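You operate a simulated robot arm through the tools that you are given. There is no shell and no other tool.

The job below is to be done with a simulated robot arm. You get a single attempt, and the scene is never put back.

TASK
Oil the base of the bench cube mold, fit its side and drive the wedge.
Fine: the brush goes back in its pot. Set down upright: brush. A coat counts when it lies all over at full strength: go over it till it gets no stronger.

The check looks at the end state, three seconds after you hand in, the way a careful person would. Anything else that was tipped, shoved, dropped, spilled or broken makes it a failure.

THE ROBOT
A 7-joint arm with a two-finger parallel gripper, fixed in place. Base frame: the origin is at the foot of the arm, x ahead of it, y to its left, z up. Readings come in m, degrees, newtons and seconds.
Its first joint turns from -132.0 to 132.0 degrees. Payload 3.91 kg.
Tool frame: the origin (TCP) lies between the finger pads and is the grasp point; the fingertips stand 0.03 m ahead of it; z points along the fingers, y is the line along which they close. The gripper opens to 0.11 m. The fingers are 0.02 m wide and 0.01 m thick; the gripper's body (0.048 by 0.112 m) begins 0.055 m behind the TCP.
Orientation is told as [roll, pitch, yaw] about the base's x, y, z axes, in that order, counted from this pose: with the fingers straight down and closing along the base's y, the tool's x points along the base's -x, its y along +y and its z along -z.

THE INTERFACE
- The arm moves only by the tool servo_tool. Its argument "rows" is one flat list of numbers, 7 for each row, row after row: the turn, a rotation vector about the base's x, y, z in units of 5 degrees (1.0 is 5 degrees), then the shift along the base's x, y, z in units of 20 mm (1.0 is 20 mm), then the opening in per cent of the stroke, from 0 (shut) to 100 (fully open). In form: [rx, ry, rz, dx, dy, dz, claw, rx, ry, rz, dx, dy, dz, claw, ...]. A call has 1 to 20 rows; each row shifts and turns the commanded pose from where the row before left it. A call with a number of a shift or a turn outside -1 to 1 is refused whole. Each row takes 0.2 s and may step no farther than 0.05 m and 8.6 degrees from the row before; otherwise, or with a gripper value out of range, the whole call is refused. A pose out of reach is approached as far as the arm can. The call stops where the force on the tool passes 50 N (or 10 N more than at its start, if that is more) or the arm is blocked; 0.2 s more then pass. Each finger travels about 0.108 m/s and halts on what it meets, pressing with about 32 N; the grip force reading is that of the motor and also rises with nothing between the fingers. The clock runs only during rows and for 0.2 s after the last one: add rows that do not move to give the fingers time. The reply holds the time, the measured pose of the TCP, the force on the tool along the base axes, the opening and the grip force, in the units named above and with some noise, with the torque about the TCP (base axes, N m) and any sound that the robot's microphone picked up.
- Cameras (640 x 400 px; columns grow to the right, rows downward): "scene" is fixed at [0.0548, 0.6506, 1.7121]; the picture's right is [-0.14, -0.99, 0.00], its down [-0.90, 0.13, -0.42] and it looks along [0.42, -0.06, -0.91] (base axes); focal length 299 px, centre (320, 200). "wrist" rides on the gripper at [0.072, 0.017, -0.103] in the tool frame; the picture's right is [-0.23, 0.97, 0.00], its down [-0.76, -0.18, -0.62] and it looks along [-0.61, -0.14, 0.78] (tool axes); focal length 222 px, centre (320, 200). There is no depth. A picture from a camera that has moved, and an enlarged one, comes with that camera's place and axes in the base frame and with its lens. The place of the scene camera against the robot may be out by one fixed shift of up to 0.012 m in any direction.
- snapshot(camera): a new picture of that camera. It takes no simulated time.
- enlarge(camera, box): a new picture of the part [left, top, right, bottom] of that camera's present view, enlarged. It takes no simulated time.
- hand_in(): hands the job in; it is judged then, once.

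Nothing tells you positions but the pictures and the camera data. Unless the task says otherwise, let go and move clear before handing in.

The tools are called after "Emit:" as a command line: name --argument value ..., lists and objects as JSON in quotes. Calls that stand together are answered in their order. servo_tool: Moves the arm, as the interface text tells. Its arguments: {"type":"object","properties":{"rows":{"type":"array","items":{"type":"number"}}},"required":["rows"]} The other tools are called the same way: snapshot (camera) takes a picture; enlarge (camera, box) takes an enlarged picture of a part of a camera's view; hand_in () hands the job in.

At the start:

```text
t: 0.0
tcp_pos: [0.274, 0.4189, 1.2541]
orientation: [0.1, -0.1, 0.1]
wrist_force: [0.6, -0.1, 0.1]
wrist_torque: [-0.03, 0.0, -0.01]
opening: 0.1102
grip_force: 0.0
```

scene: 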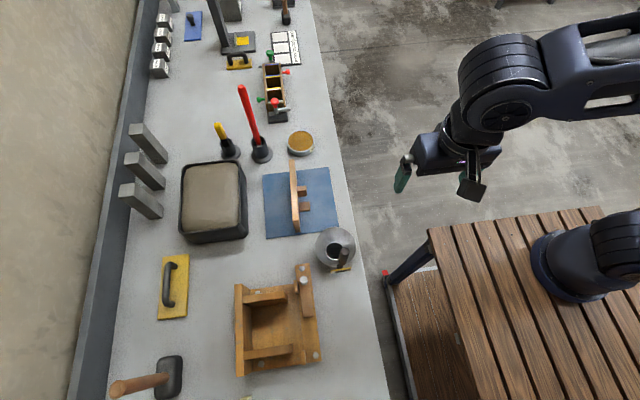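
wrist: 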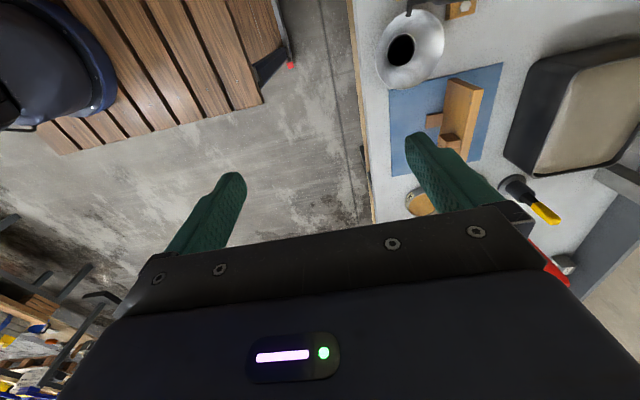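

I see a bench with a wooden cube mold (open on one side), a side panel with blocks standing on a blue mat, brushes in pots, a dish of oil and a mallet. I'll look closer before moving anything.

Emit:
enlarge --camera "scene" --box '[210, 240, 370, 400]'

Emit:
enlarge --camera "scene" --box '[200, 70, 350, 170]'

Emit:
enlarge --camera "scene" --box '[240, 140, 370, 280]'

Emit:
enlarge --camera "scene" --box '[140, 0, 320, 130]'

Emit:
enlarge --camera "scene" --box '[90, 240, 270, 400]'

```text
2.50 times, centred on (290, 320) of scene
camera zoom: at [0.0548, 0.6506, 1.7121], right [-0.14, -0.99, 0.0], down [-0.9, 0.13, -0.42], along [0.42, -0.06, -0.91], focal length 749 px, centre (395, -100)
```

zoom: 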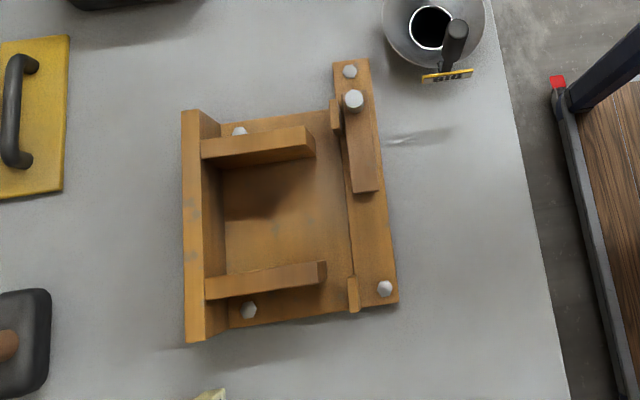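

```text
4.00 times, centred on (275, 120) of scene
camera zoom: at [0.0548, 0.6506, 1.7121], right [-0.14, -0.99, 0.0], down [-0.9, 0.13, -0.42], along [0.42, -0.06, -0.91], focal length 1198 px, centre (500, 520)
```

zoom: 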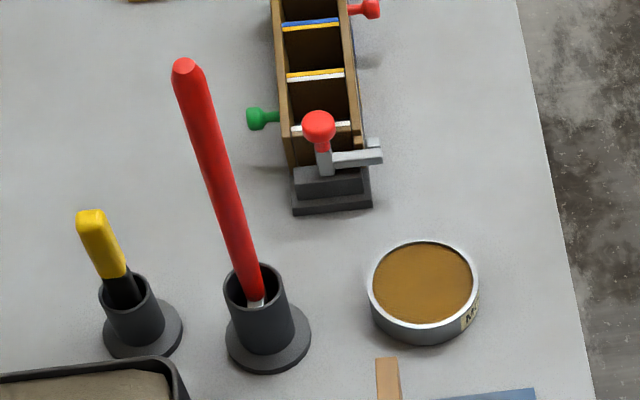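

```text
2.86 times, centred on (305, 210) of scene
camera zoom: at [0.0548, 0.6506, 1.7121], right [-0.14, -0.99, 0.0], down [-0.9, 0.13, -0.42], along [0.42, -0.06, -0.91], focal length 856 px, centre (363, 171)
```

zoom: 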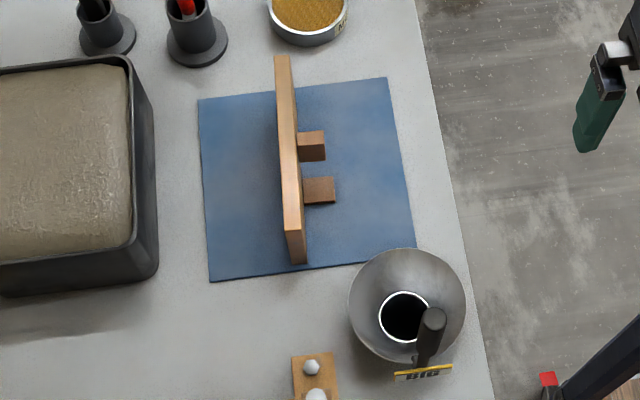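

```text
3.08 times, centred on (230, 65) of scene
camera zoom: at [0.0548, 0.6506, 1.7121], right [-0.14, -0.99, 0.0], down [-0.9, 0.13, -0.42], along [0.42, -0.06, -0.91], focal length 921 px, centre (597, 615)
```

zoom: 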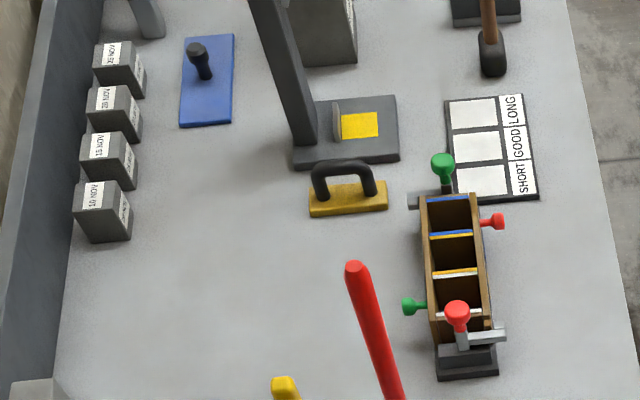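

```text
2.50 times, centred on (180, 320) of scene
camera zoom: at [0.0548, 0.6506, 1.7121], right [-0.14, -0.99, 0.0], down [-0.9, 0.13, -0.42], along [0.42, -0.06, -0.91], focal length 749 px, centre (670, -100)
```

zoom: 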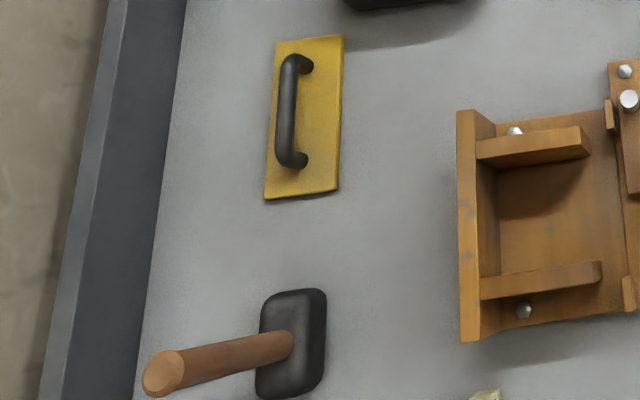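

The bench top triangulates to about z = 0.86. I want closer views of the two pots, the dish's label and the wedge.

Emit:
enlarge --camera "scene" --box '[280, 250, 330, 300]'

Emit:
enlarge --camera "scene" --box '[230, 280, 330, 380]'

Emit:
enlarge --camera "scene" --box '[205, 80, 275, 170]'

Emit:
enlarge --camera "scene" --box '[280, 120, 330, 160]'

Emit:
enlarge --camera "scene" --box '[260, 150, 345, 245]'

Emit:
enlarge --camera "scene" --box '[380, 0, 640, 400]'

```text
8.00 times, centred on (305, 275) of scene
camera zoom: at [0.0548, 0.6506, 1.7121], right [-0.14, -0.99, 0.0], down [-0.9, 0.13, -0.42], along [0.42, -0.06, -0.91], focal length 2396 px, centre (440, -400)
```

zoom: 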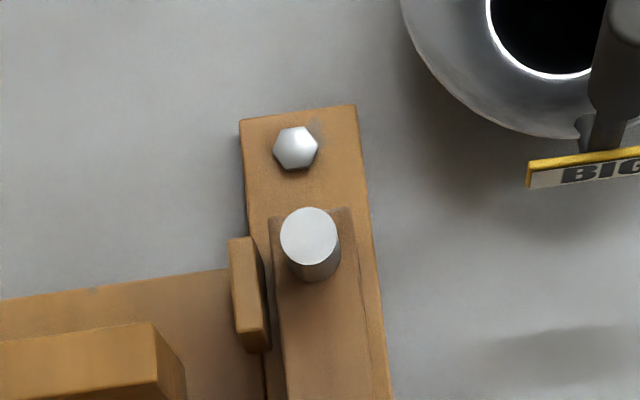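

```text
4.00 times, centred on (280, 330) of scene
camera zoom: at [0.0548, 0.6506, 1.7121], right [-0.14, -0.99, 0.0], down [-0.9, 0.13, -0.42], along [0.42, -0.06, -0.91], focal length 1198 px, centre (480, -320)
```

zoom: 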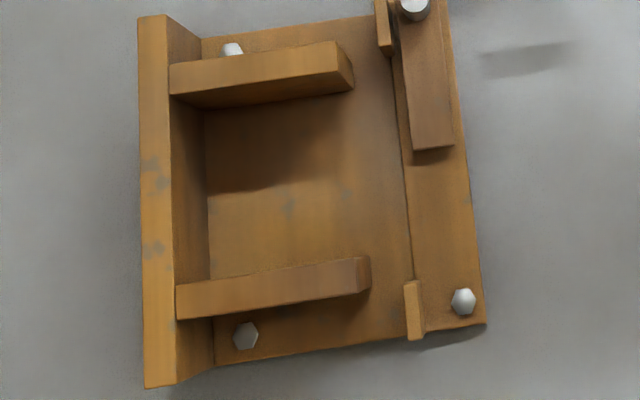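

```text
4.44 times, centred on (240, 125) of scene
camera zoom: at [0.0548, 0.6506, 1.7121], right [-0.14, -0.99, 0.0], down [-0.9, 0.13, -0.42], along [0.42, -0.06, -0.91], focal length 1331 px, centre (676, 533)
```

zoom: 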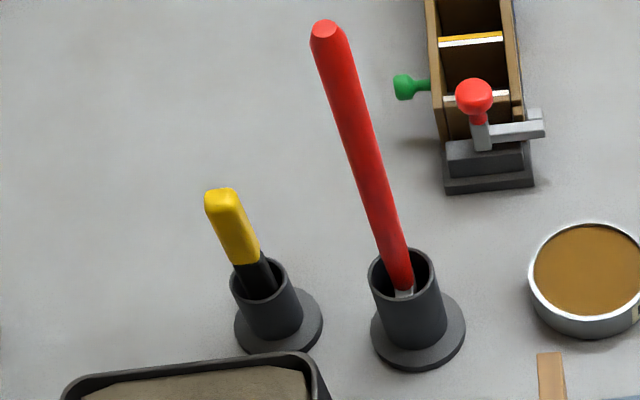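

```text
10.00 times, centred on (305, 140) of scene
camera zoom: at [0.0548, 0.6506, 1.7121], right [-0.14, -0.99, 0.0], down [-0.9, 0.13, -0.42], along [0.42, -0.06, -0.91], focal length 2994 px, centre (470, 800)
```

zoom: 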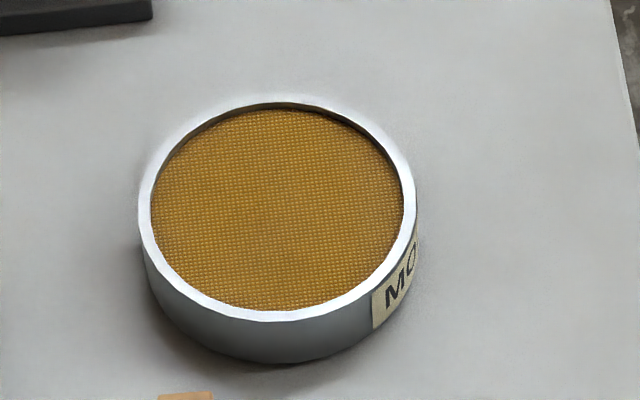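

```text
4.21 times, centred on (302, 198) of scene
camera zoom: at [0.0548, 0.6506, 1.7121], right [-0.14, -0.99, 0.0], down [-0.9, 0.13, -0.42], along [0.42, -0.06, -0.91], focal length 1261 px, centre (394, 210)
```

zoom: 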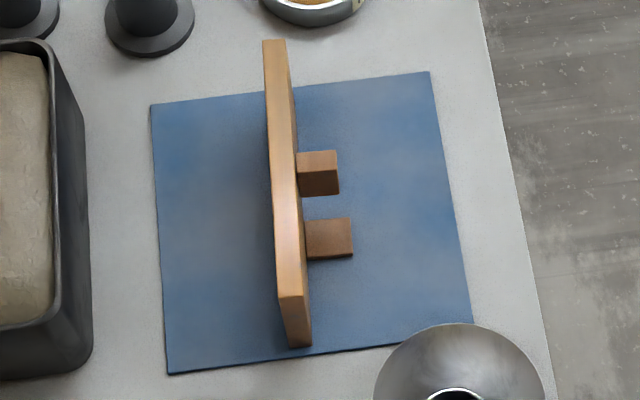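

```text
1.00 times, centred on (510, 200) of scene (not enlarged: the box is as wide or as high as the picture)
camera zoom: at [0.0548, 0.6506, 1.7121], right [-0.14, -0.99, 0.0], down [-0.9, 0.13, -0.42], along [0.42, -0.06, -0.91], focal length 299 px, centre (130, 200)
```

zoom: 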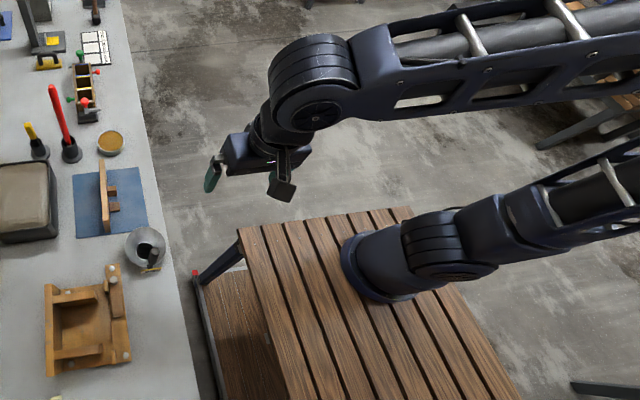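

The mold's base is open towards the robot and its loose side with two cleats stands on the blue mat. The wedge with a steel peg lies on the mold's rail, and the red-handled and yellow-handled tools stand in pots beside the "MO…" dish. I'll move the wrist camera toward the pots to see which one is the brush.

Emit:
servo_tool --rows '[0, 0, 0, 0.45, 1, 0, 100, 0, 0, 0, 0.45, 1, 0, 100, 0, 0, 0, 0.45, 1, 0, 100, 0, 0, 0, 0.45, 1, 0, 100, 0, 0, 0, 0.45, 1, 0, 100, 0, 0, 0, 0.45, 1, 0, 100, 0, 0, 0, 0.45, 1, 0, 100, 0, 0, 0, 0.45, 1, 0, 100, 0, 0, 0, 0.45, 1, 0, 100, 0, 0, 0, 0.45, 1, 0, 100, 0, 0, 0, 0.45, 1, 0, 100, 0, 0, 0, 0.45, 1, 0, 100, 0, 0, 0, 0.45, 1, 0, 100]'

Emit:
snapshot --camera "wrist"

Emit:
snapshot --camera "scene"

```text
t: 2.8
tcp_pos: [0.3916, 0.6756, 1.2562]
orientation: [0.0, 0.0, 0.0]
wrist_force: [1.0, -0.6, 0.4]
wrist_torque: [0.02, -0.03, 0.0]
opening: 0.11
grip_force: 0.1
```

```text
taken
camera wrist: at [0.3183, 0.6931, 1.3597], right [0.23, 0.97, 0.0], down [0.76, -0.18, 0.62], along [0.61, -0.14, -0.78], focal length 222 px, centre (320, 200)
```

wrist: 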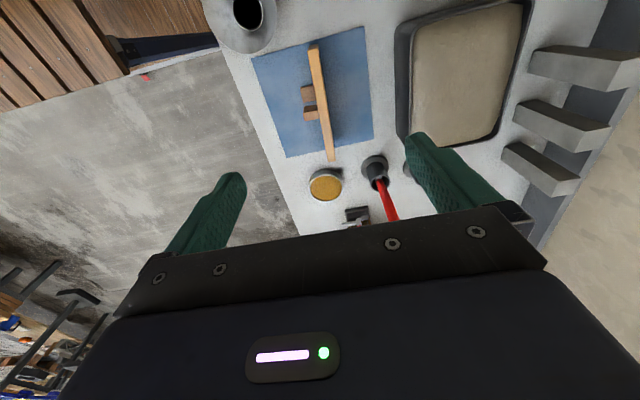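

```text
taken
```

scene: 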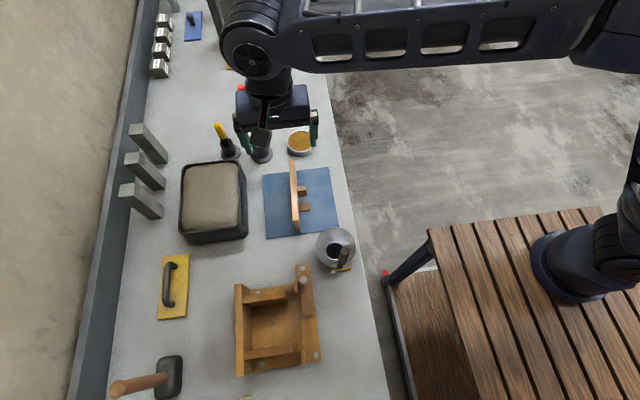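

The pots, dish and mat are in the wrist view now. I'll zoom in on the pots and the mat.

Emit:
enlarge --camera "wrist" --box '[290, 130, 430, 230]'

Emit:
enlarge --camera "wrist" --box '[240, 20, 400, 170]'

```text
4.00 times, centred on (360, 180) of wrist
camera zoom: at [0.3183, 0.6931, 1.3597], right [0.23, 0.97, 0.0], down [0.76, -0.18, 0.62], along [0.61, -0.14, -0.78], focal length 888 px, centre (160, 280)
```

zoom: 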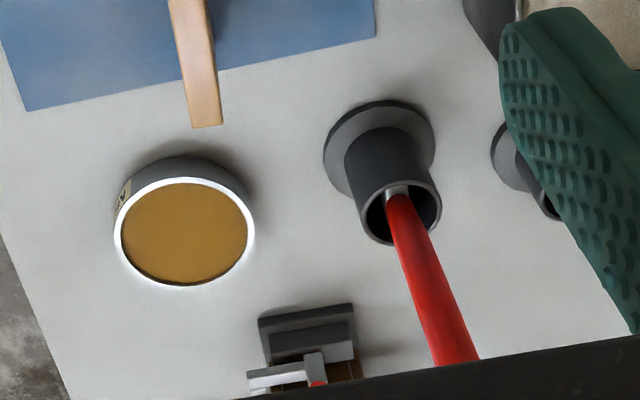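

```text
2.67 times, centred on (320, 95) of wrist
camera zoom: at [0.3183, 0.6931, 1.3597], right [0.23, 0.97, 0.0], down [0.76, -0.18, 0.62], along [0.61, -0.14, -0.78], focal length 592 px, centre (320, 480)
```

zoom: 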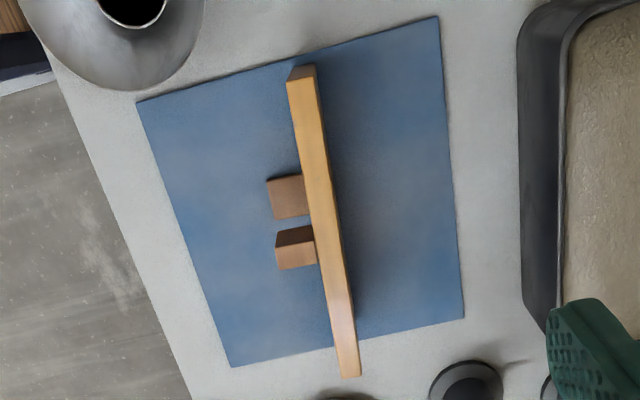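

The red-handled tool shows a steel ferrule in its pot, so it is likely the brush. I'll shift sideways to get a view of the yellow one to make sure.

Emit:
servo_tool --rows '[0, 0, 0, -0.5, 1, 0, 100, 0, 0, 0, -0.5, 1, 0, 100, 0, 0, 0, -0.5, 1, 0, 100, 0, 0, 0, -0.5, 1, 0, 100, 0, 0, 0, -0.5, 1, 0, 100]'

Emit:
snapshot --camera "wrist"

Emit:
enlarge --camera "wrist" --box '[280, 130, 420, 220]'

```text
t: 4.0
tcp_pos: [0.3391, 0.7785, 1.2579]
orientation: [0.1, 0.0, -0.1]
wrist_force: [0.8, -0.6, -0.2]
wrist_torque: [0.0, -0.01, 0.03]
opening: 0.1098
grip_force: 0.1
```

```text
taken
camera wrist: at [0.2666, 0.7951, 1.3615], right [0.23, 0.97, 0.0], down [0.76, -0.18, 0.62], along [0.61, -0.14, -0.78], focal length 222 px, centre (320, 200)
```

wrist: 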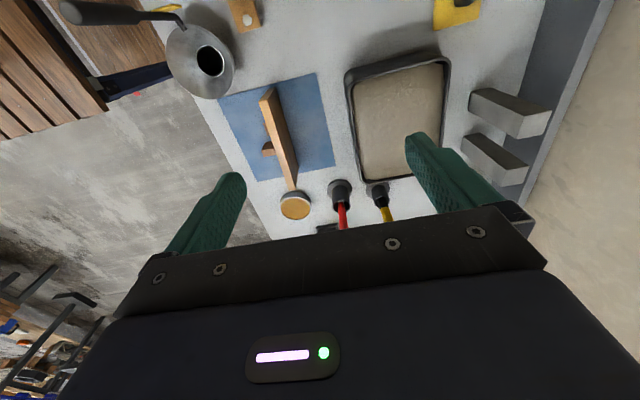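

```text
4.44 times, centred on (350, 175) of wrist
camera zoom: at [0.2666, 0.7951, 1.3615], right [0.23, 0.97, 0.0], down [0.76, -0.18, 0.62], along [0.61, -0.14, -0.78], focal length 987 px, centre (187, 311)
```

zoom: 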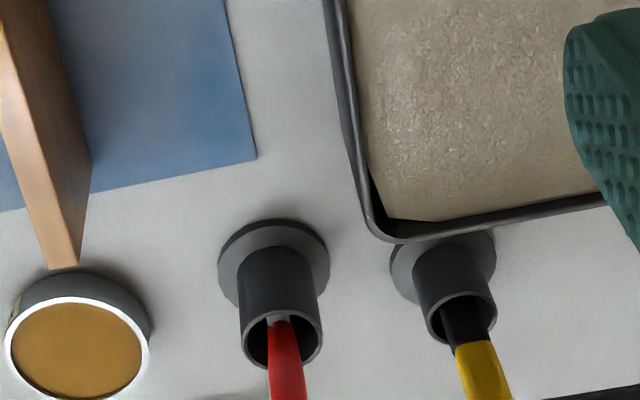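

The red one shows the ferrule, the yellow one has a black shank, so red is the brush, standing upright at about (0.637, 0.767) with its top near z = 1.16. Next I'll look at the mold from above.

Emit:
servo_tool --rows '[0, 0, 0, -1, 0, 0, 100, 0, 0, 0, -1, 0, 0, 100, 0, 0, 0, -1, 0, 0, 100, 0, 0, 0, -1, 0, 0, 100, 0, 0, 0, -1, 0, 0, 100, 0, 0, 0, -1, 0, 0, 100, 0, 0, 0, -1, 0, 0, 100, 0, 0, 0, -1, 0, 0, 100, 0, 0, 0, -1, 0, 0, 100, 0, 0, 0, -1, 0, 0, 100, 0, 0, 0, -1, 0, 0, 100, 0, 0, 0, -1, 0, 0, 100, 0, 0, 0, -1, 0, 0, 100, 0, 0, 0, -1, 0, 0, 100, 0, 0, 0, -1, 0, 0, 100, 0, 0, 0, -1, 0, 0, 100, 0, 0, 0, -1, 0, 0, 100, 0, 0, 0, -1, 0, 0, 100, 0, 0, 0, -1, 0, 0, 100, 0, 0, 0, -1, 0, 0, 100]'

Emit:
snapshot --camera "wrist"

```text
t: 8.2
tcp_pos: [-0.0591, 0.7773, 1.2539]
orientation: [0.1, 0.0, -0.2]
wrist_force: [-0.4, 0.1, 0.8]
wrist_torque: [0.03, 0.03, -0.04]
opening: 0.1099
grip_force: 0.0
```

```text
taken
camera wrist: at [-0.1305, 0.7941, 1.358], right [0.23, 0.97, 0.0], down [0.76, -0.18, 0.62], along [0.61, -0.14, -0.78], focal length 222 px, centre (320, 200)
```

wrist: 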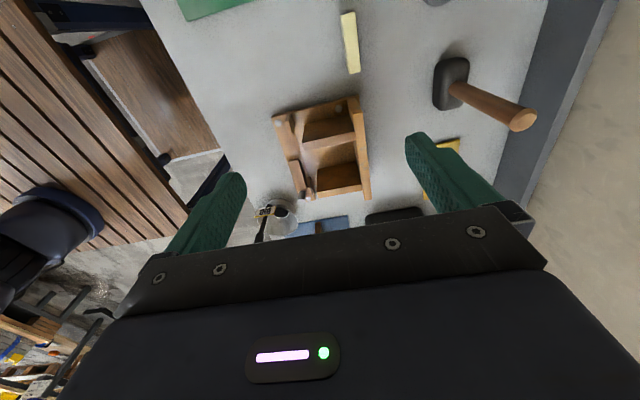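

Emit:
enlarge --camera "wrist" --box '[260, 85, 380, 210]'

Emit:
enlarge --camera "wrist" --box '[270, 140, 350, 210]'

Emit:
enlarge --camera "scene" --box '[230, 255, 330, 380]'

```text
3.20 times, centred on (320, 148) of wrist
camera zoom: at [-0.1305, 0.7941, 1.358], right [0.23, 0.97, 0.0], down [0.76, -0.18, 0.62], along [0.61, -0.14, -0.78], focal length 711 px, centre (320, 368)
```

zoom: 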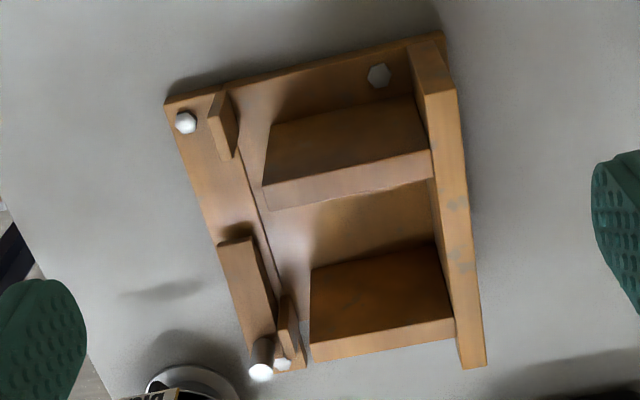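

```text
5.71 times, centred on (310, 175) of wrist
camera zoom: at [-0.1305, 0.7941, 1.358], right [0.23, 0.97, 0.0], down [0.76, -0.18, 0.62], along [0.61, -0.14, -0.78], focal length 1269 px, centre (377, 343)
```

zoom: 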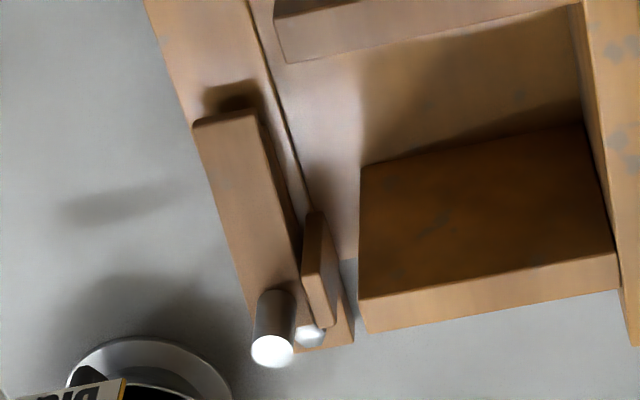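

```text
3.20 times, centred on (280, 318) of scene
camera zoom: at [0.0548, 0.6506, 1.7121], right [-0.14, -0.99, 0.0], down [-0.9, 0.13, -0.42], along [0.42, -0.06, -0.91], focal length 958 px, centre (448, -176)
```

zoom: 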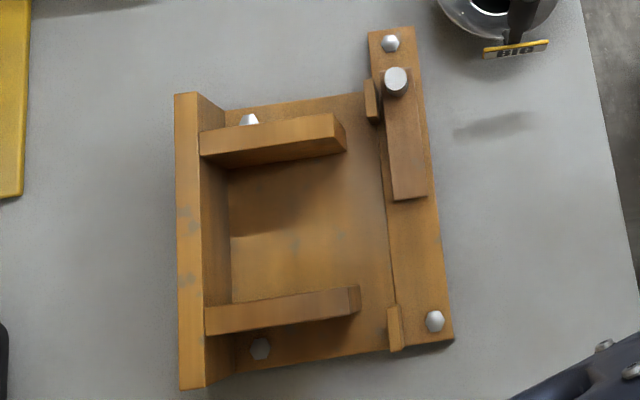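

The base has a bolted rail with two small guide blocks and the wedge lies on the rail with its peg. To understand how the wedge works I'll go lower for a closer look.

Emit:
servo_tool --rows '[0, 0, 0, -0.5, -0.6, -1, 100, 0, 0, 0, -0.5, -0.6, -1, 100, 0, 0, 0, -0.5, -0.6, -1, 100, 0, 0, 0, -0.5, -0.6, -1, 100, 0, 0, 0, -0.5, -0.6, -1, 100, 0, 0, 0, -0.5, -0.6, -1, 100, 0, 0, 0, -0.5, -0.6, -1, 100, 0, 0, 0, 0, 0, 0, 100]'

Emit:
snapshot --camera "wrist"

Emit:
enlarge --camera "wrist" --box '[250, 70, 410, 200]'

```text
t: 10.0
tcp_pos: [-0.1309, 0.6958, 1.1151]
orientation: [0.1, 0.0, -0.2]
wrist_force: [0.4, 0.1, -0.2]
wrist_torque: [0.01, -0.03, 0.01]
opening: 0.11
grip_force: 0.1
```

```text
taken
camera wrist: at [-0.2032, 0.7127, 1.2179], right [0.23, 0.97, 0.0], down [0.76, -0.18, 0.62], along [0.61, -0.14, -0.78], focal length 222 px, centre (320, 200)
```

wrist: 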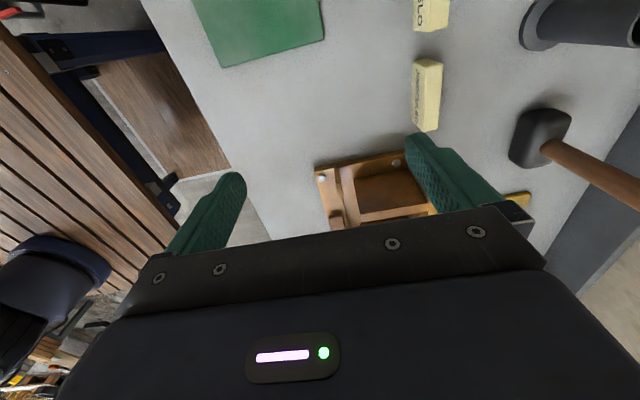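

```text
3.08 times, centred on (330, 135) of wrist
camera zoom: at [-0.2032, 0.7127, 1.2179], right [0.23, 0.97, 0.0], down [0.76, -0.18, 0.62], along [0.61, -0.14, -0.78], focal length 684 px, centre (289, 400)
```

zoom: 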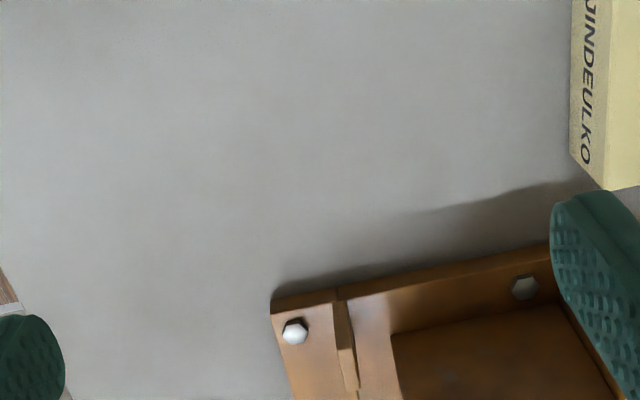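

The mold sits too low in the view; I'll shift forward so it lies between the fingers in the picture.

Emit:
servo_tool --rows '[0, 0, 0, 1, 0, 0, 100, 0, 0, 0, 1, 0, 0, 100, 0, 0, 0, 1, 0, 0, 100, 0, 0, 0, 1, 0, 0, 100, 0, 0, 0, 1, 0, 0, 100, 0, 0, 0, 1, 0, 0, 100, 0, 0, 0, 1, 0, 0, 100, 0, 0, 0, 0, 0, 0, 100]'

Emit:
snapshot --camera "wrist"

Emit:
enlarge --camera "wrist" --box '[250, 60, 410, 210]'

```text
t: 11.8
tcp_pos: [0.0089, 0.694, 1.114]
orientation: [0.1, 0.0, 0.0]
wrist_force: [0.7, -1.0, -0.1]
wrist_torque: [0.01, 0.0, -0.03]
opening: 0.1102
grip_force: 0.0
```

```text
taken
camera wrist: at [-0.0631, 0.7111, 1.2176], right [0.23, 0.97, 0.0], down [0.76, -0.18, 0.62], along [0.61, -0.14, -0.78], focal length 222 px, centre (320, 200)
```

wrist: 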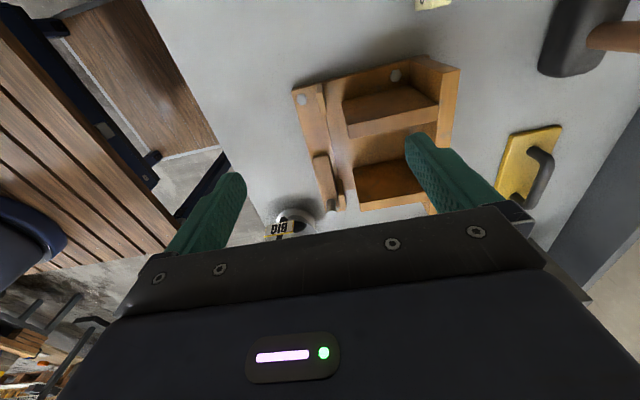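

```text
2.67 times, centred on (330, 135) of wrist
camera zoom: at [-0.0631, 0.7111, 1.2176], right [0.23, 0.97, 0.0], down [0.76, -0.18, 0.62], along [0.61, -0.14, -0.78], focal length 592 px, centre (293, 373)
```

zoom: 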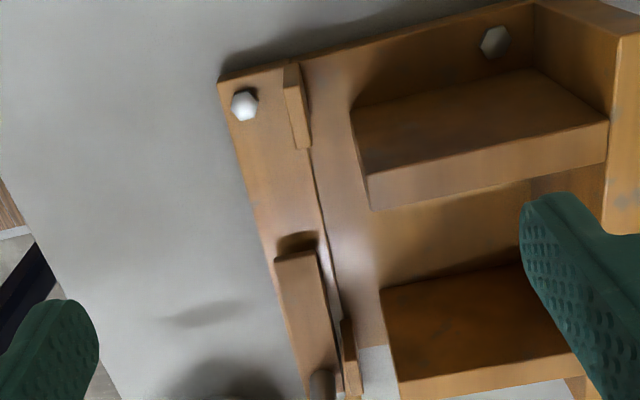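

From here the wedge is seen lying on the raised rail, just outside the guide blocks. I'll swing round for a flatter view from the robot side to see how the wedge and the cleats work.

Emit:
servo_tool --rows '[0, 0, 0.9, 0.23, -0.5, 0, 100, 0, 0, 0.9, 0.23, -0.5, 0, 100, 0, 0, 0.9, 0.23, -0.5, 0, 100, 0, 0, 0.9, 0.23, -0.5, 0, 100, 0, 0, 0.9, 0.23, -0.5, 0, 100, 0, 0, 0.9, 0.23, -0.5, 0, 100, 0, 0, 0.9, 0.23, -0.5, 0, 100, 0, 0, 0.9, 0.23, -0.5, 0, 100, 0, 0, 0.9, 0.23, -0.5, 0, 100, 0, 0, 0.9, 0.23, -0.5, 0, 100, 0, 0, 0.9, 0.23, -0.5, 0, 100, 0, 0, 0.9, 0.23, -0.5, 0, 100, 0, 0, 0.9, 0.23, -0.5, 0, 100, 0, 0, 0.9, 0.23, -0.5, 0, 100, 0, 0, 0.9, 0.23, -0.5, 0, 100, 0, 0, 0.9, 0.23, -0.5, 0, 100, 0, 0, 0.9, 0.23, -0.5, 0, 100, 0, 0, 0.9, 0.23, -0.5, 0, 100, 0, 0, 0.9, 0.23, -0.5, 0, 100, 0, 0, 0.9, 0.23, -0.5, 0, 100]'

Emit:
snapshot --camera "wrist"

Emit:
snapshot --camera "scene"

```text
t: 16.0
tcp_pos: [0.103, 0.4934, 1.1142]
orientation: [0.0, 0.0, 90.1]
wrist_force: [0.0, -0.7, -0.4]
wrist_torque: [-0.01, 0.0, 0.02]
opening: 0.11
grip_force: 0.1
```

```text
taken
camera wrist: at [0.0853, 0.4221, 1.2171], right [-0.97, 0.23, 0.0], down [0.18, 0.76, 0.62], along [0.14, 0.61, -0.78], focal length 222 px, centre (320, 200)
```

wrist: 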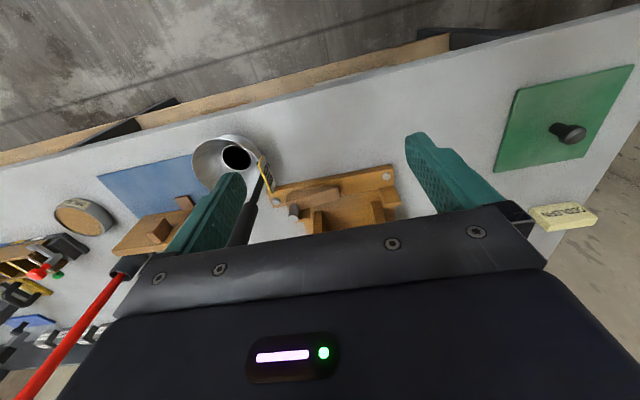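

```text
taken
```

scene: 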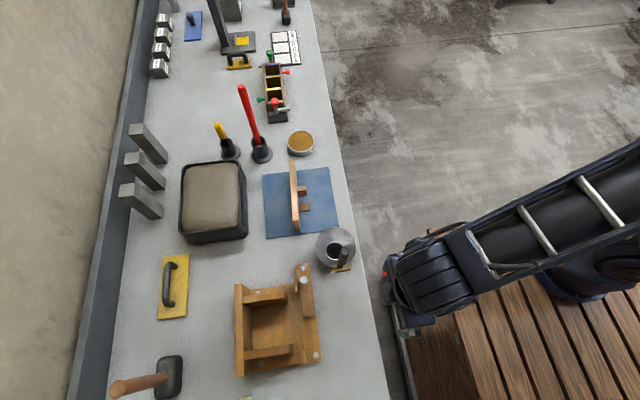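

Emit:
enlarge --camera "wrist" --box '[250, 150, 410, 240]'

Emit:
enlarge --camera "wrist" --box '[50, 150, 250, 280]'

Emit:
enlarge --camera "scene" --box '[260, 250, 340, 370]'

```text
4.00 times, centred on (330, 195) of wrist
camera zoom: at [0.0853, 0.4221, 1.2171], right [-0.97, 0.23, 0.0], down [0.18, 0.76, 0.62], along [0.14, 0.61, -0.78], focal length 888 px, centre (280, 220)
```

zoom: 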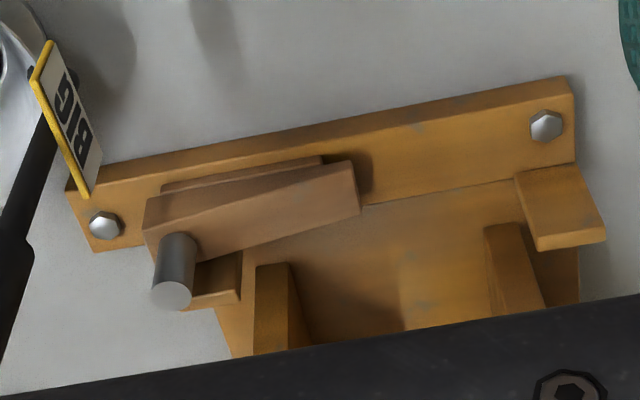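

```text
3.08 times, centred on (150, 215) of wrist
camera zoom: at [0.0853, 0.4221, 1.2171], right [-0.97, 0.23, 0.0], down [0.18, 0.76, 0.62], along [0.14, 0.61, -0.78], focal length 684 px, centre (843, 154)
```

zoom: 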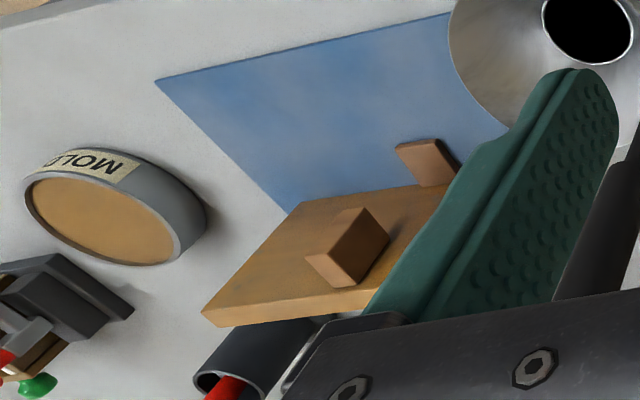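

```text
3.33 times, centred on (300, 310) of scene
camera zoom: at [0.0548, 0.6506, 1.7121], right [-0.14, -0.99, 0.0], down [-0.9, 0.13, -0.42], along [0.42, -0.06, -0.91], focal length 998 px, centre (387, -167)
```

zoom: 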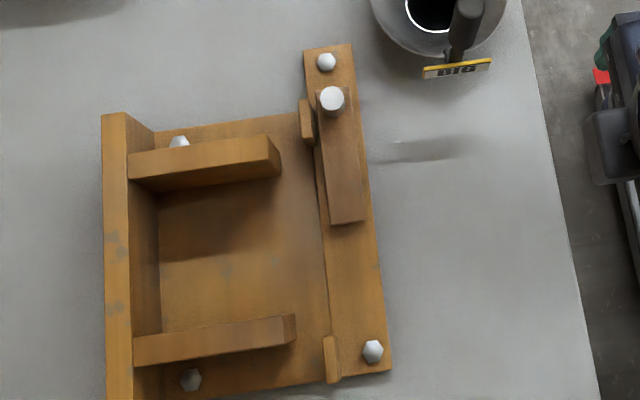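

Emit:
enlarge --camera "wrist" --box '[275, 175, 345, 230]'

Emit:
enlarge --camera "scene" --box '[285, 260, 325, 310]'

```text
7.27 times, centred on (310, 202) of wrist
camera zoom: at [0.0853, 0.4221, 1.2171], right [-0.97, 0.23, 0.0], down [0.18, 0.76, 0.62], along [0.14, 0.61, -0.78], focal length 1615 px, centre (393, 182)
```

zoom: 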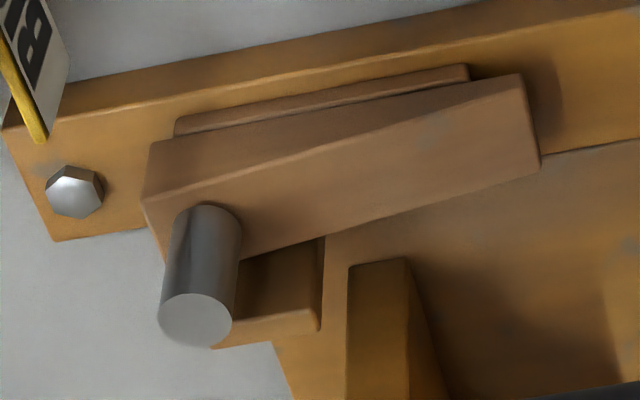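

```text
8.00 times, centred on (305, 285) of scene
camera zoom: at [0.0548, 0.6506, 1.7121], right [-0.14, -0.99, 0.0], down [-0.9, 0.13, -0.42], along [0.42, -0.06, -0.91], focal length 2396 px, centre (440, -480)
```

zoom: 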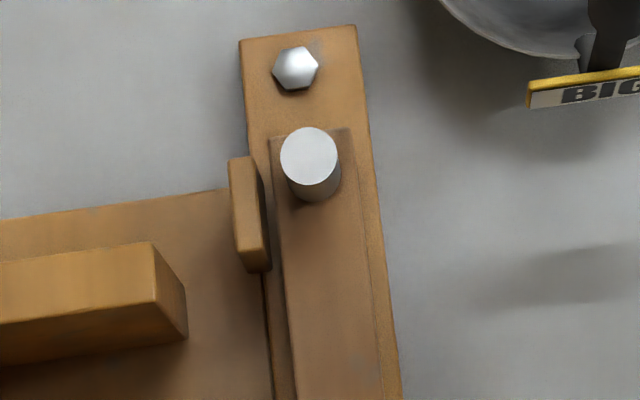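

The wedge seems to taper and there are two cleats on the side that may sit at different depths. I'll move over toward +x for a straight look at the loose side, keeping the same orientation.

Emit:
servo_tool --rows '[0, 0, 0, 1, -0.1, 0, 100, 0, 0, 0, 1, -0.1, 0, 100, 0, 0, 0, 1, -0.1, 0, 100, 0, 0, 0, 1, -0.1, 0, 100, 0, 0, 0, 1, -0.1, 0, 100, 0, 0, 0, 0, 0, 0, 100]'

Emit:
snapshot --camera "wrist"

Emit:
enlarge --camera "wrist" --box '[320, 150, 400, 220]'

```text
t: 17.4
tcp_pos: [0.2007, 0.4838, 1.1163]
orientation: [0.0, 0.1, 90.0]
wrist_force: [-0.5, 0.4, 0.2]
wrist_torque: [0.0, 0.0, -0.05]
opening: 0.1101
grip_force: 0.1
```

```text
taken
camera wrist: at [0.1844, 0.4117, 1.2195], right [-0.97, 0.23, 0.0], down [0.18, 0.76, 0.62], along [0.14, 0.61, -0.78], focal length 222 px, centre (320, 200)
```

wrist: 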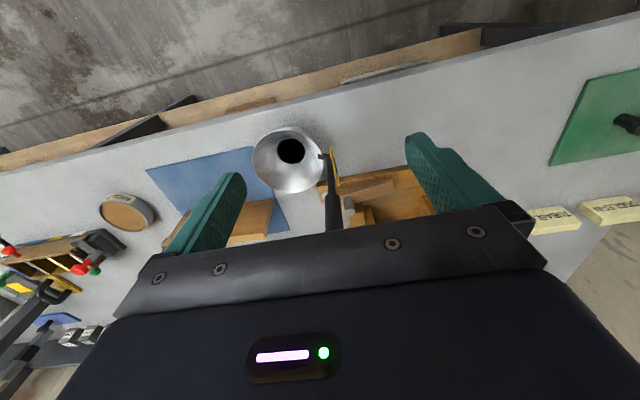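

```text
5.71 times, centred on (360, 185) of wrist
camera zoom: at [0.1844, 0.4117, 1.2195], right [-0.97, 0.23, 0.0], down [0.18, 0.76, 0.62], along [0.14, 0.61, -0.78], focal length 1269 px, centre (91, 286)
```

zoom: 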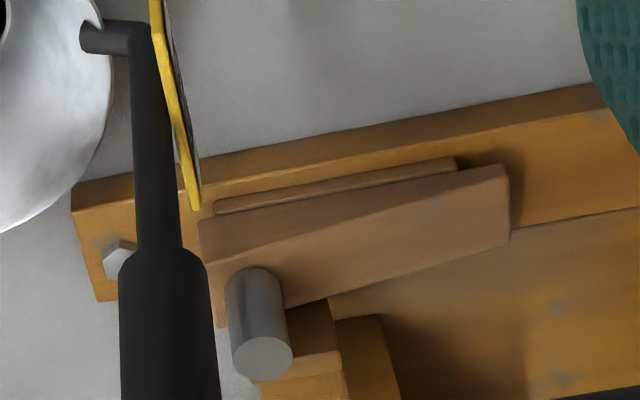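

The triangulation puts the rail top at about z = 0.870. The wedge spans x = 0.108 to 0.205 at y = 0.66 to 0.686. Next I'll look at the loose side's cleats from the same direction.

Emit:
servo_tool --rows '[0, 0, 0, 1, -0.1, 0, 100, 0, 0, 0, 1, -0.1, 0, 100, 0, 0, 0, 1, -0.1, 0, 100, 0, 0, 0, 1, -0.1, 0, 100, 0, 0, 0, 1, -0.1, 0, 100, 0, 0, 0, 1, -0.1, 0, 100, 0, 0, 0, 1, -0.1, 0, 100, 0, 0, 0, 1, -0.1, 0, 100, 0, 0, 0, 1, -0.1, 0, 100, 0, 0, 0, 0, 0, 0, 100]'

Emit:
snapshot --camera "wrist"

Emit:
enlarge --camera "wrist" --box '[220, 140, 400, 230]'

```text
t: 19.6
tcp_pos: [0.3809, 0.4663, 1.1139]
orientation: [0.0, 0.0, 90.0]
wrist_force: [-0.5, -0.2, 0.4]
wrist_torque: [-0.03, 0.05, 0.0]
opening: 0.1102
grip_force: 0.0
```

```text
taken
camera wrist: at [0.3648, 0.3943, 1.2176], right [-0.97, 0.23, 0.0], down [0.18, 0.76, 0.62], along [0.14, 0.61, -0.78], focal length 222 px, centre (320, 200)
```

wrist: 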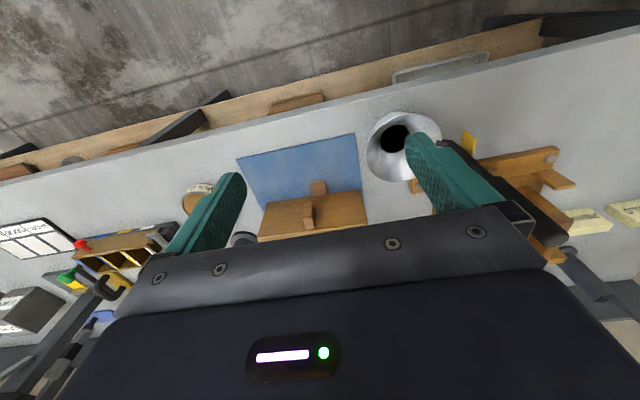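

```text
3.56 times, centred on (310, 185) of wrist
camera zoom: at [0.3648, 0.3943, 1.2176], right [-0.97, 0.23, 0.0], down [0.18, 0.76, 0.62], along [0.14, 0.61, -0.78], focal length 790 px, centre (356, 253)
```

zoom: 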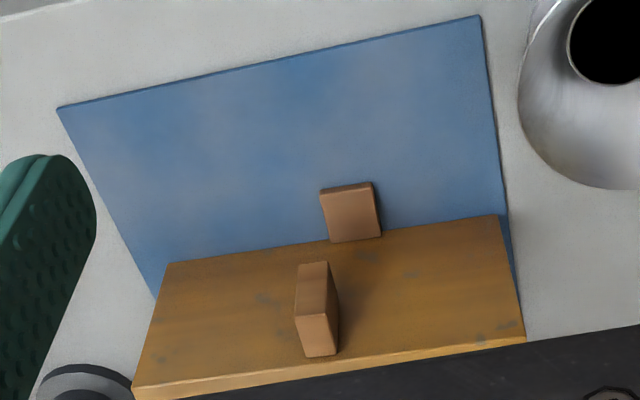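

The loose side stands on its long edge: one cleat is high on its outer face and a second one sits at the foot. I'll zoom further on both.

Emit:
enlarge --camera "wrist" --box '[285, 160, 345, 220]'

Emit:
enlarge --camera "scene" --box '[280, 170, 325, 225]'

Emit:
enlarge --camera "wrist" --box '[355, 100, 455, 190]'

```text
6.67 times, centred on (315, 190) of wrist
camera zoom: at [0.3648, 0.3943, 1.2176], right [-0.97, 0.23, 0.0], down [0.18, 0.76, 0.62], along [0.14, 0.61, -0.78], focal length 1481 px, centre (353, 267)
```

zoom: 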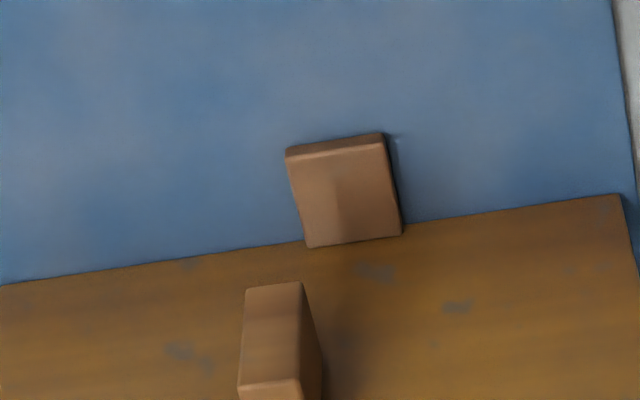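

```text
7.27 times, centred on (302, 198) of scene
camera zoom: at [0.0548, 0.6506, 1.7121], right [-0.14, -0.99, 0.0], down [-0.9, 0.13, -0.42], along [0.42, -0.06, -0.91], focal length 2178 px, centre (447, 218)
```

zoom: 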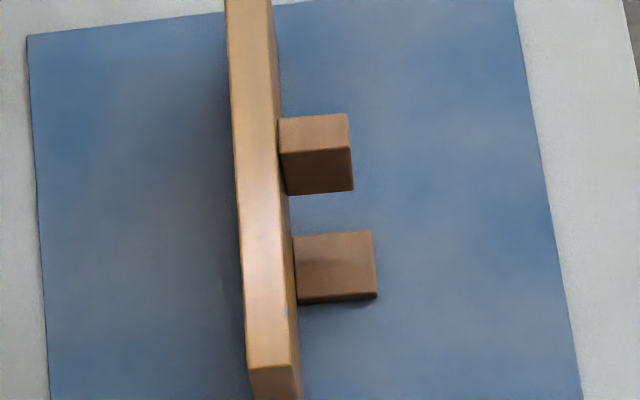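

```text
4.44 times, centred on (405, 145) of wrist
camera zoom: at [0.3648, 0.3943, 1.2176], right [-0.97, 0.23, 0.0], down [0.18, 0.76, 0.62], along [0.14, 0.61, -0.78], focal length 987 px, centre (-58, 444)
```

zoom: 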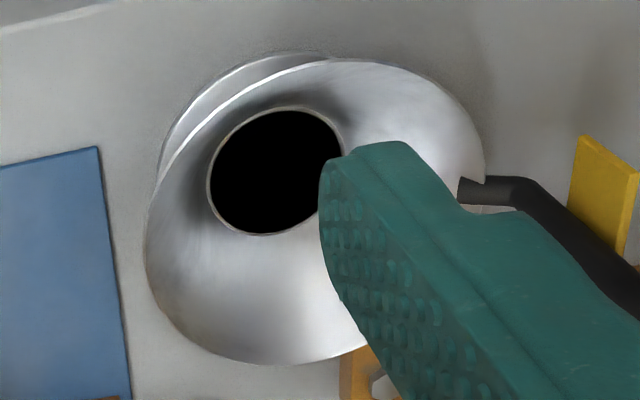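

The upper block is a grip cleat at mid-length and the lower one is a thin tongue at the side's foot, which the wedge must go over. I'll go back to the mold and take a low tilted look at the wedge and what it rests on.

Emit:
servo_tool --rows '[0, 0, 0, -1, 0.1, 0, 100, 0, 0, 0, -1, 0.1, 0, 100, 0, 0, 0, -1, 0.1, 0, 100, 0, 0, 0, -1, 0.1, 0, 100, 0, 0, 0, -1, 0.1, 0, 100, 0, 0, 0, -1, 0.1, 0, 100, 0, 0, 0, -1, 0.1, 0, 100, 0, 0, 0, -1, 0.1, 0, 100, 0, 0, 0, -1, 0.1, 0, 100, 0, 0, 0, -1, 0.1, 0, 100, 0, 0, 0, -1, 0, 0, 100, 0, 0, 0, -1, 0, 0, 100, 0, 0, 0, -1, 0, 0, 100, 0, 0, 0, -1, 0, 0, 100, 0, 0, 0, -1, 0, 0, 100]'

Emit:
servo_tool --rows '[1, 0, 0, 0, 0, -0.5, 100, 1, 0, 0, 0, 0, -0.5, 100, 1, 0, 0, 0, 0, -0.5, 100, 1, 0, 0, 0, 0, -0.5, 100, 1, 0, 0, 0, 0, -0.5, 100, 1, 0, 0, 0, 0, -0.5, 100, 1, 0, 0, 0, 0, -0.5, 100, 1, 0, 0, 0, 0, -0.5, 100, 0, 0, 0, 0, 0, 0, 100]'

Emit:
snapshot --camera "wrist"

Emit:
snapshot --camera "scene"

```text
t: 22.8
tcp_pos: [0.0841, 0.4861, 1.116]
orientation: [0.0, 0.0, 89.9]
wrist_force: [-0.1, -0.6, 0.3]
wrist_torque: [-0.03, 0.03, 0.02]
opening: 0.1098
grip_force: 0.1
```

```text
t: 24.8
tcp_pos: [0.0842, 0.4882, 1.0417]
orientation: [-0.9, -37.0, 90.0]
wrist_force: [-0.2, 0.1, -0.1]
wrist_torque: [0.0, -0.01, 0.05]
opening: 0.1101
grip_force: 0.0
out of reach, approached as far as the arm can: row 8
```

```text
taken
camera wrist: at [0.0659, 0.3678, 1.0804], right [-0.97, 0.19, 0.13], down [0.17, 0.23, 0.96], along [0.15, 0.95, -0.26], focal length 222 px, centre (320, 200)
```

wrist: 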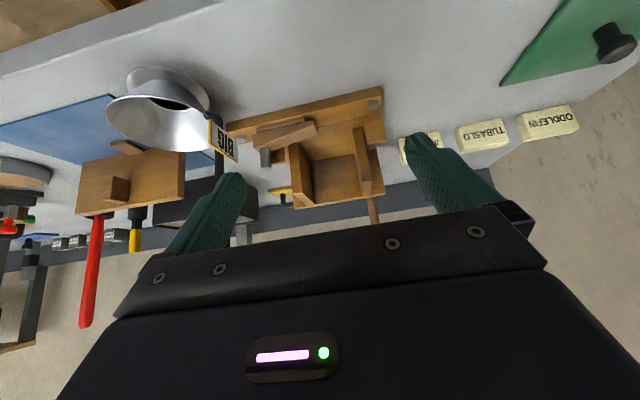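

```text
taken
```

scene: 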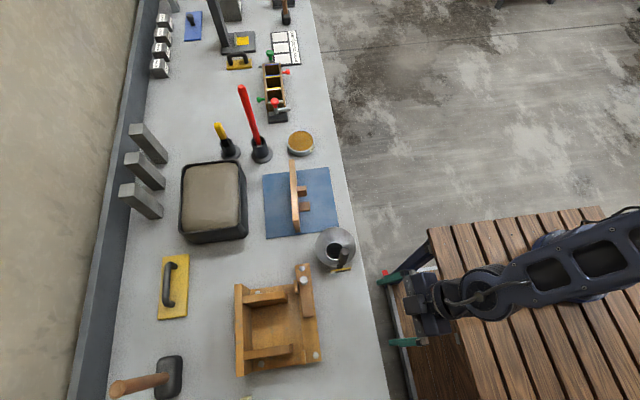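

Emit:
enlarge --camera "wrist" --box '[215, 80, 395, 220]'

Emit:
enlarge --camera "wrist" --box '[240, 105, 330, 175]'

Emit:
enlarge --camera "wrist" --box '[60, 120, 230, 260]'

```text
2.86 times, centred on (305, 150) of wrist
camera zoom: at [0.0659, 0.3678, 1.0804], right [-0.97, 0.19, 0.13], down [0.17, 0.23, 0.96], along [0.15, 0.95, -0.26], focal length 635 px, centre (363, 343)
```

zoom: 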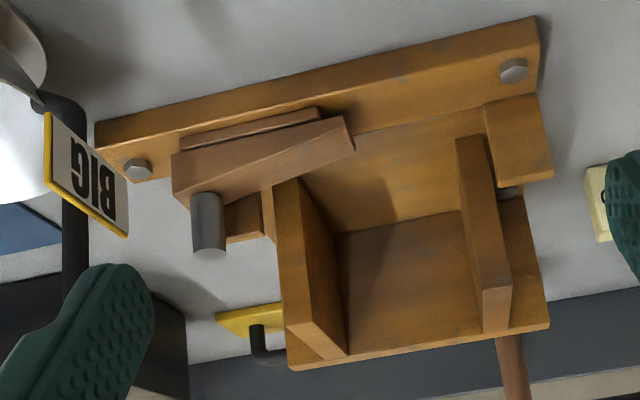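

```text
5.71 times, centred on (285, 140) of wrist
camera zoom: at [0.0659, 0.3678, 1.0804], right [-0.97, 0.19, 0.13], down [0.17, 0.23, 0.96], along [0.15, 0.95, -0.26], focal length 1269 px, centre (520, 543)
```

zoom: 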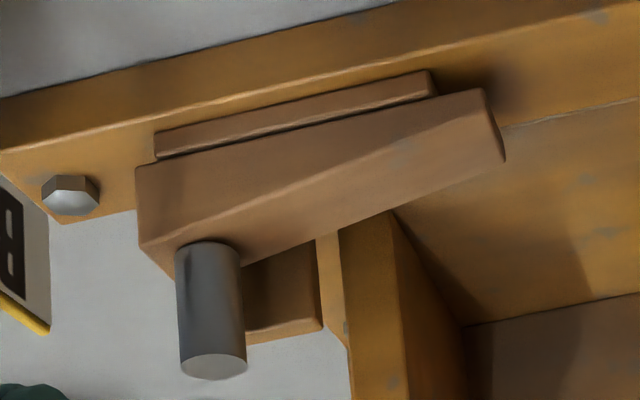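

```text
2.86 times, centred on (145, 190) of wrist
camera zoom: at [0.0659, 0.3678, 1.0804], right [-0.97, 0.19, 0.13], down [0.17, 0.23, 0.96], along [0.15, 0.95, -0.26], focal length 635 px, centre (820, 229)
```

zoom: 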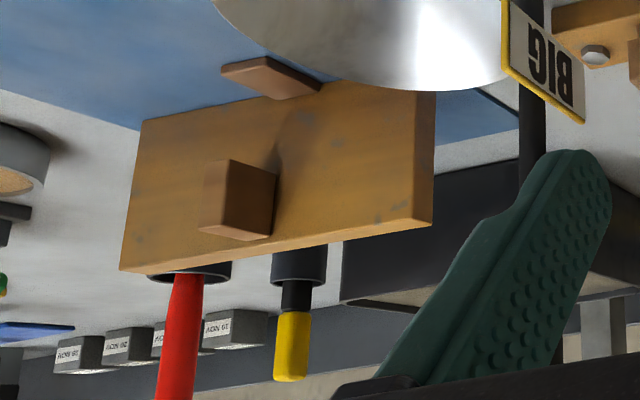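

Now it is clear. The thin wedge tip slides along the rail over the foot tongue of the fitted side, and the side drops into the slot between the wall ends and the guide blocks. I'll straighten the tool and go for the red brush first.

Emit:
servo_tool --rows '[-1, 0, 0, 0, 0, 1, 100, -1, 0, 0, 0, 0, 1, 100, -1, 0, 0, 0, 0, 1, 100, -1, 0, 0, 0, 0, 1, 100, -1, 0, 0, 0, 0, 1, 100, -1, 0, 0, 0, 0, 1, 100, -1, 0, 0, 0, 0, 1, 100, -1, 0, 0, 0, 0, 1, 100, 0, 0, 0, 0, 0, 1, 100, 0, 0, 0, 0, 0, 1, 100, 0, 0, 0, 0, 0, 1, 100, 0, 0, 0, 0, 0, 0, 100]'

```text
t: 27.4
tcp_pos: [0.0891, 0.4854, 1.2523]
orientation: [-1.9, -0.4, 89.9]
wrist_force: [0.6, -0.4, 0.7]
wrist_torque: [-0.02, -0.02, 0.0]
opening: 0.11
grip_force: 0.0
out of reach, approached as far as the arm can: row 1
```

Emit:
servo_tool --rows '[-0.08, 0.38, 0, 0, 0, 0.4, 100, 0, 0, -1, 1, 0.5, 0, 100, 0, 0, -1, 1, 0.5, 0, 100, 0, 0, -1, 1, 0.5, 0, 100, 0, 0, -1, 1, 0.5, 0, 100, 0, 0, -1, 1, 0.5, 0, 100, 0, 0, -1, 1, 0.5, 0, 100, 0, 0, -1, 1, 0.5, 0, 100, 0, 0, -1, 1, 0.5, 0, 100, 0, 0, -1, 1, 0.5, 0, 100, 0, 0, -1, 1, 0.5, 0, 100, 0, 0, -1, 1, 0.5, 0, 100, 0, 0, -1, 1, 0.5, 0, 100, 0, 0, -1, 1, 0.5, 0, 100, 0, 0, -1, 1, 0.5, 0, 100, 0, 0, -1, 1, 0.5, 0, 100, 0, 0, -1, 1, 0.5, 0, 100, 0, 0, -1, 1, 0.5, 0, 100, 0, 0, -1, 1, 0.5, 0, 100, 0, 0, 0, 0, 0, 0, 100]'

Emit:
snapshot --camera "wrist"

```text
t: 31.6
tcp_pos: [0.45, 0.6691, 1.2585]
orientation: [0.0, 0.0, -0.1]
wrist_force: [-0.5, -0.3, -0.5]
wrist_torque: [0.02, 0.0, 0.01]
opening: 0.1101
grip_force: 0.1
```

```text
taken
camera wrist: at [0.377, 0.6872, 1.3616], right [0.23, 0.97, 0.0], down [0.76, -0.18, 0.62], along [0.6, -0.14, -0.78], focal length 222 px, centre (320, 200)
```

wrist: 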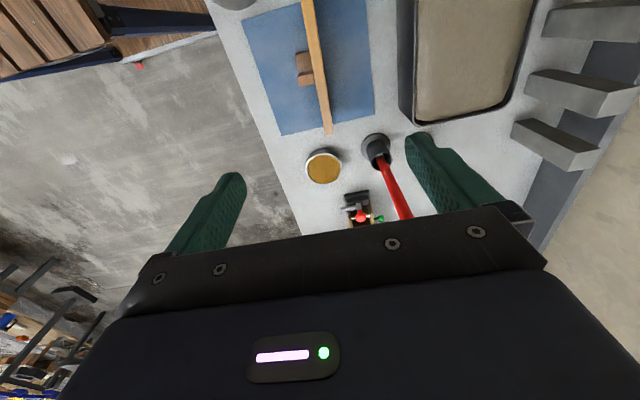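

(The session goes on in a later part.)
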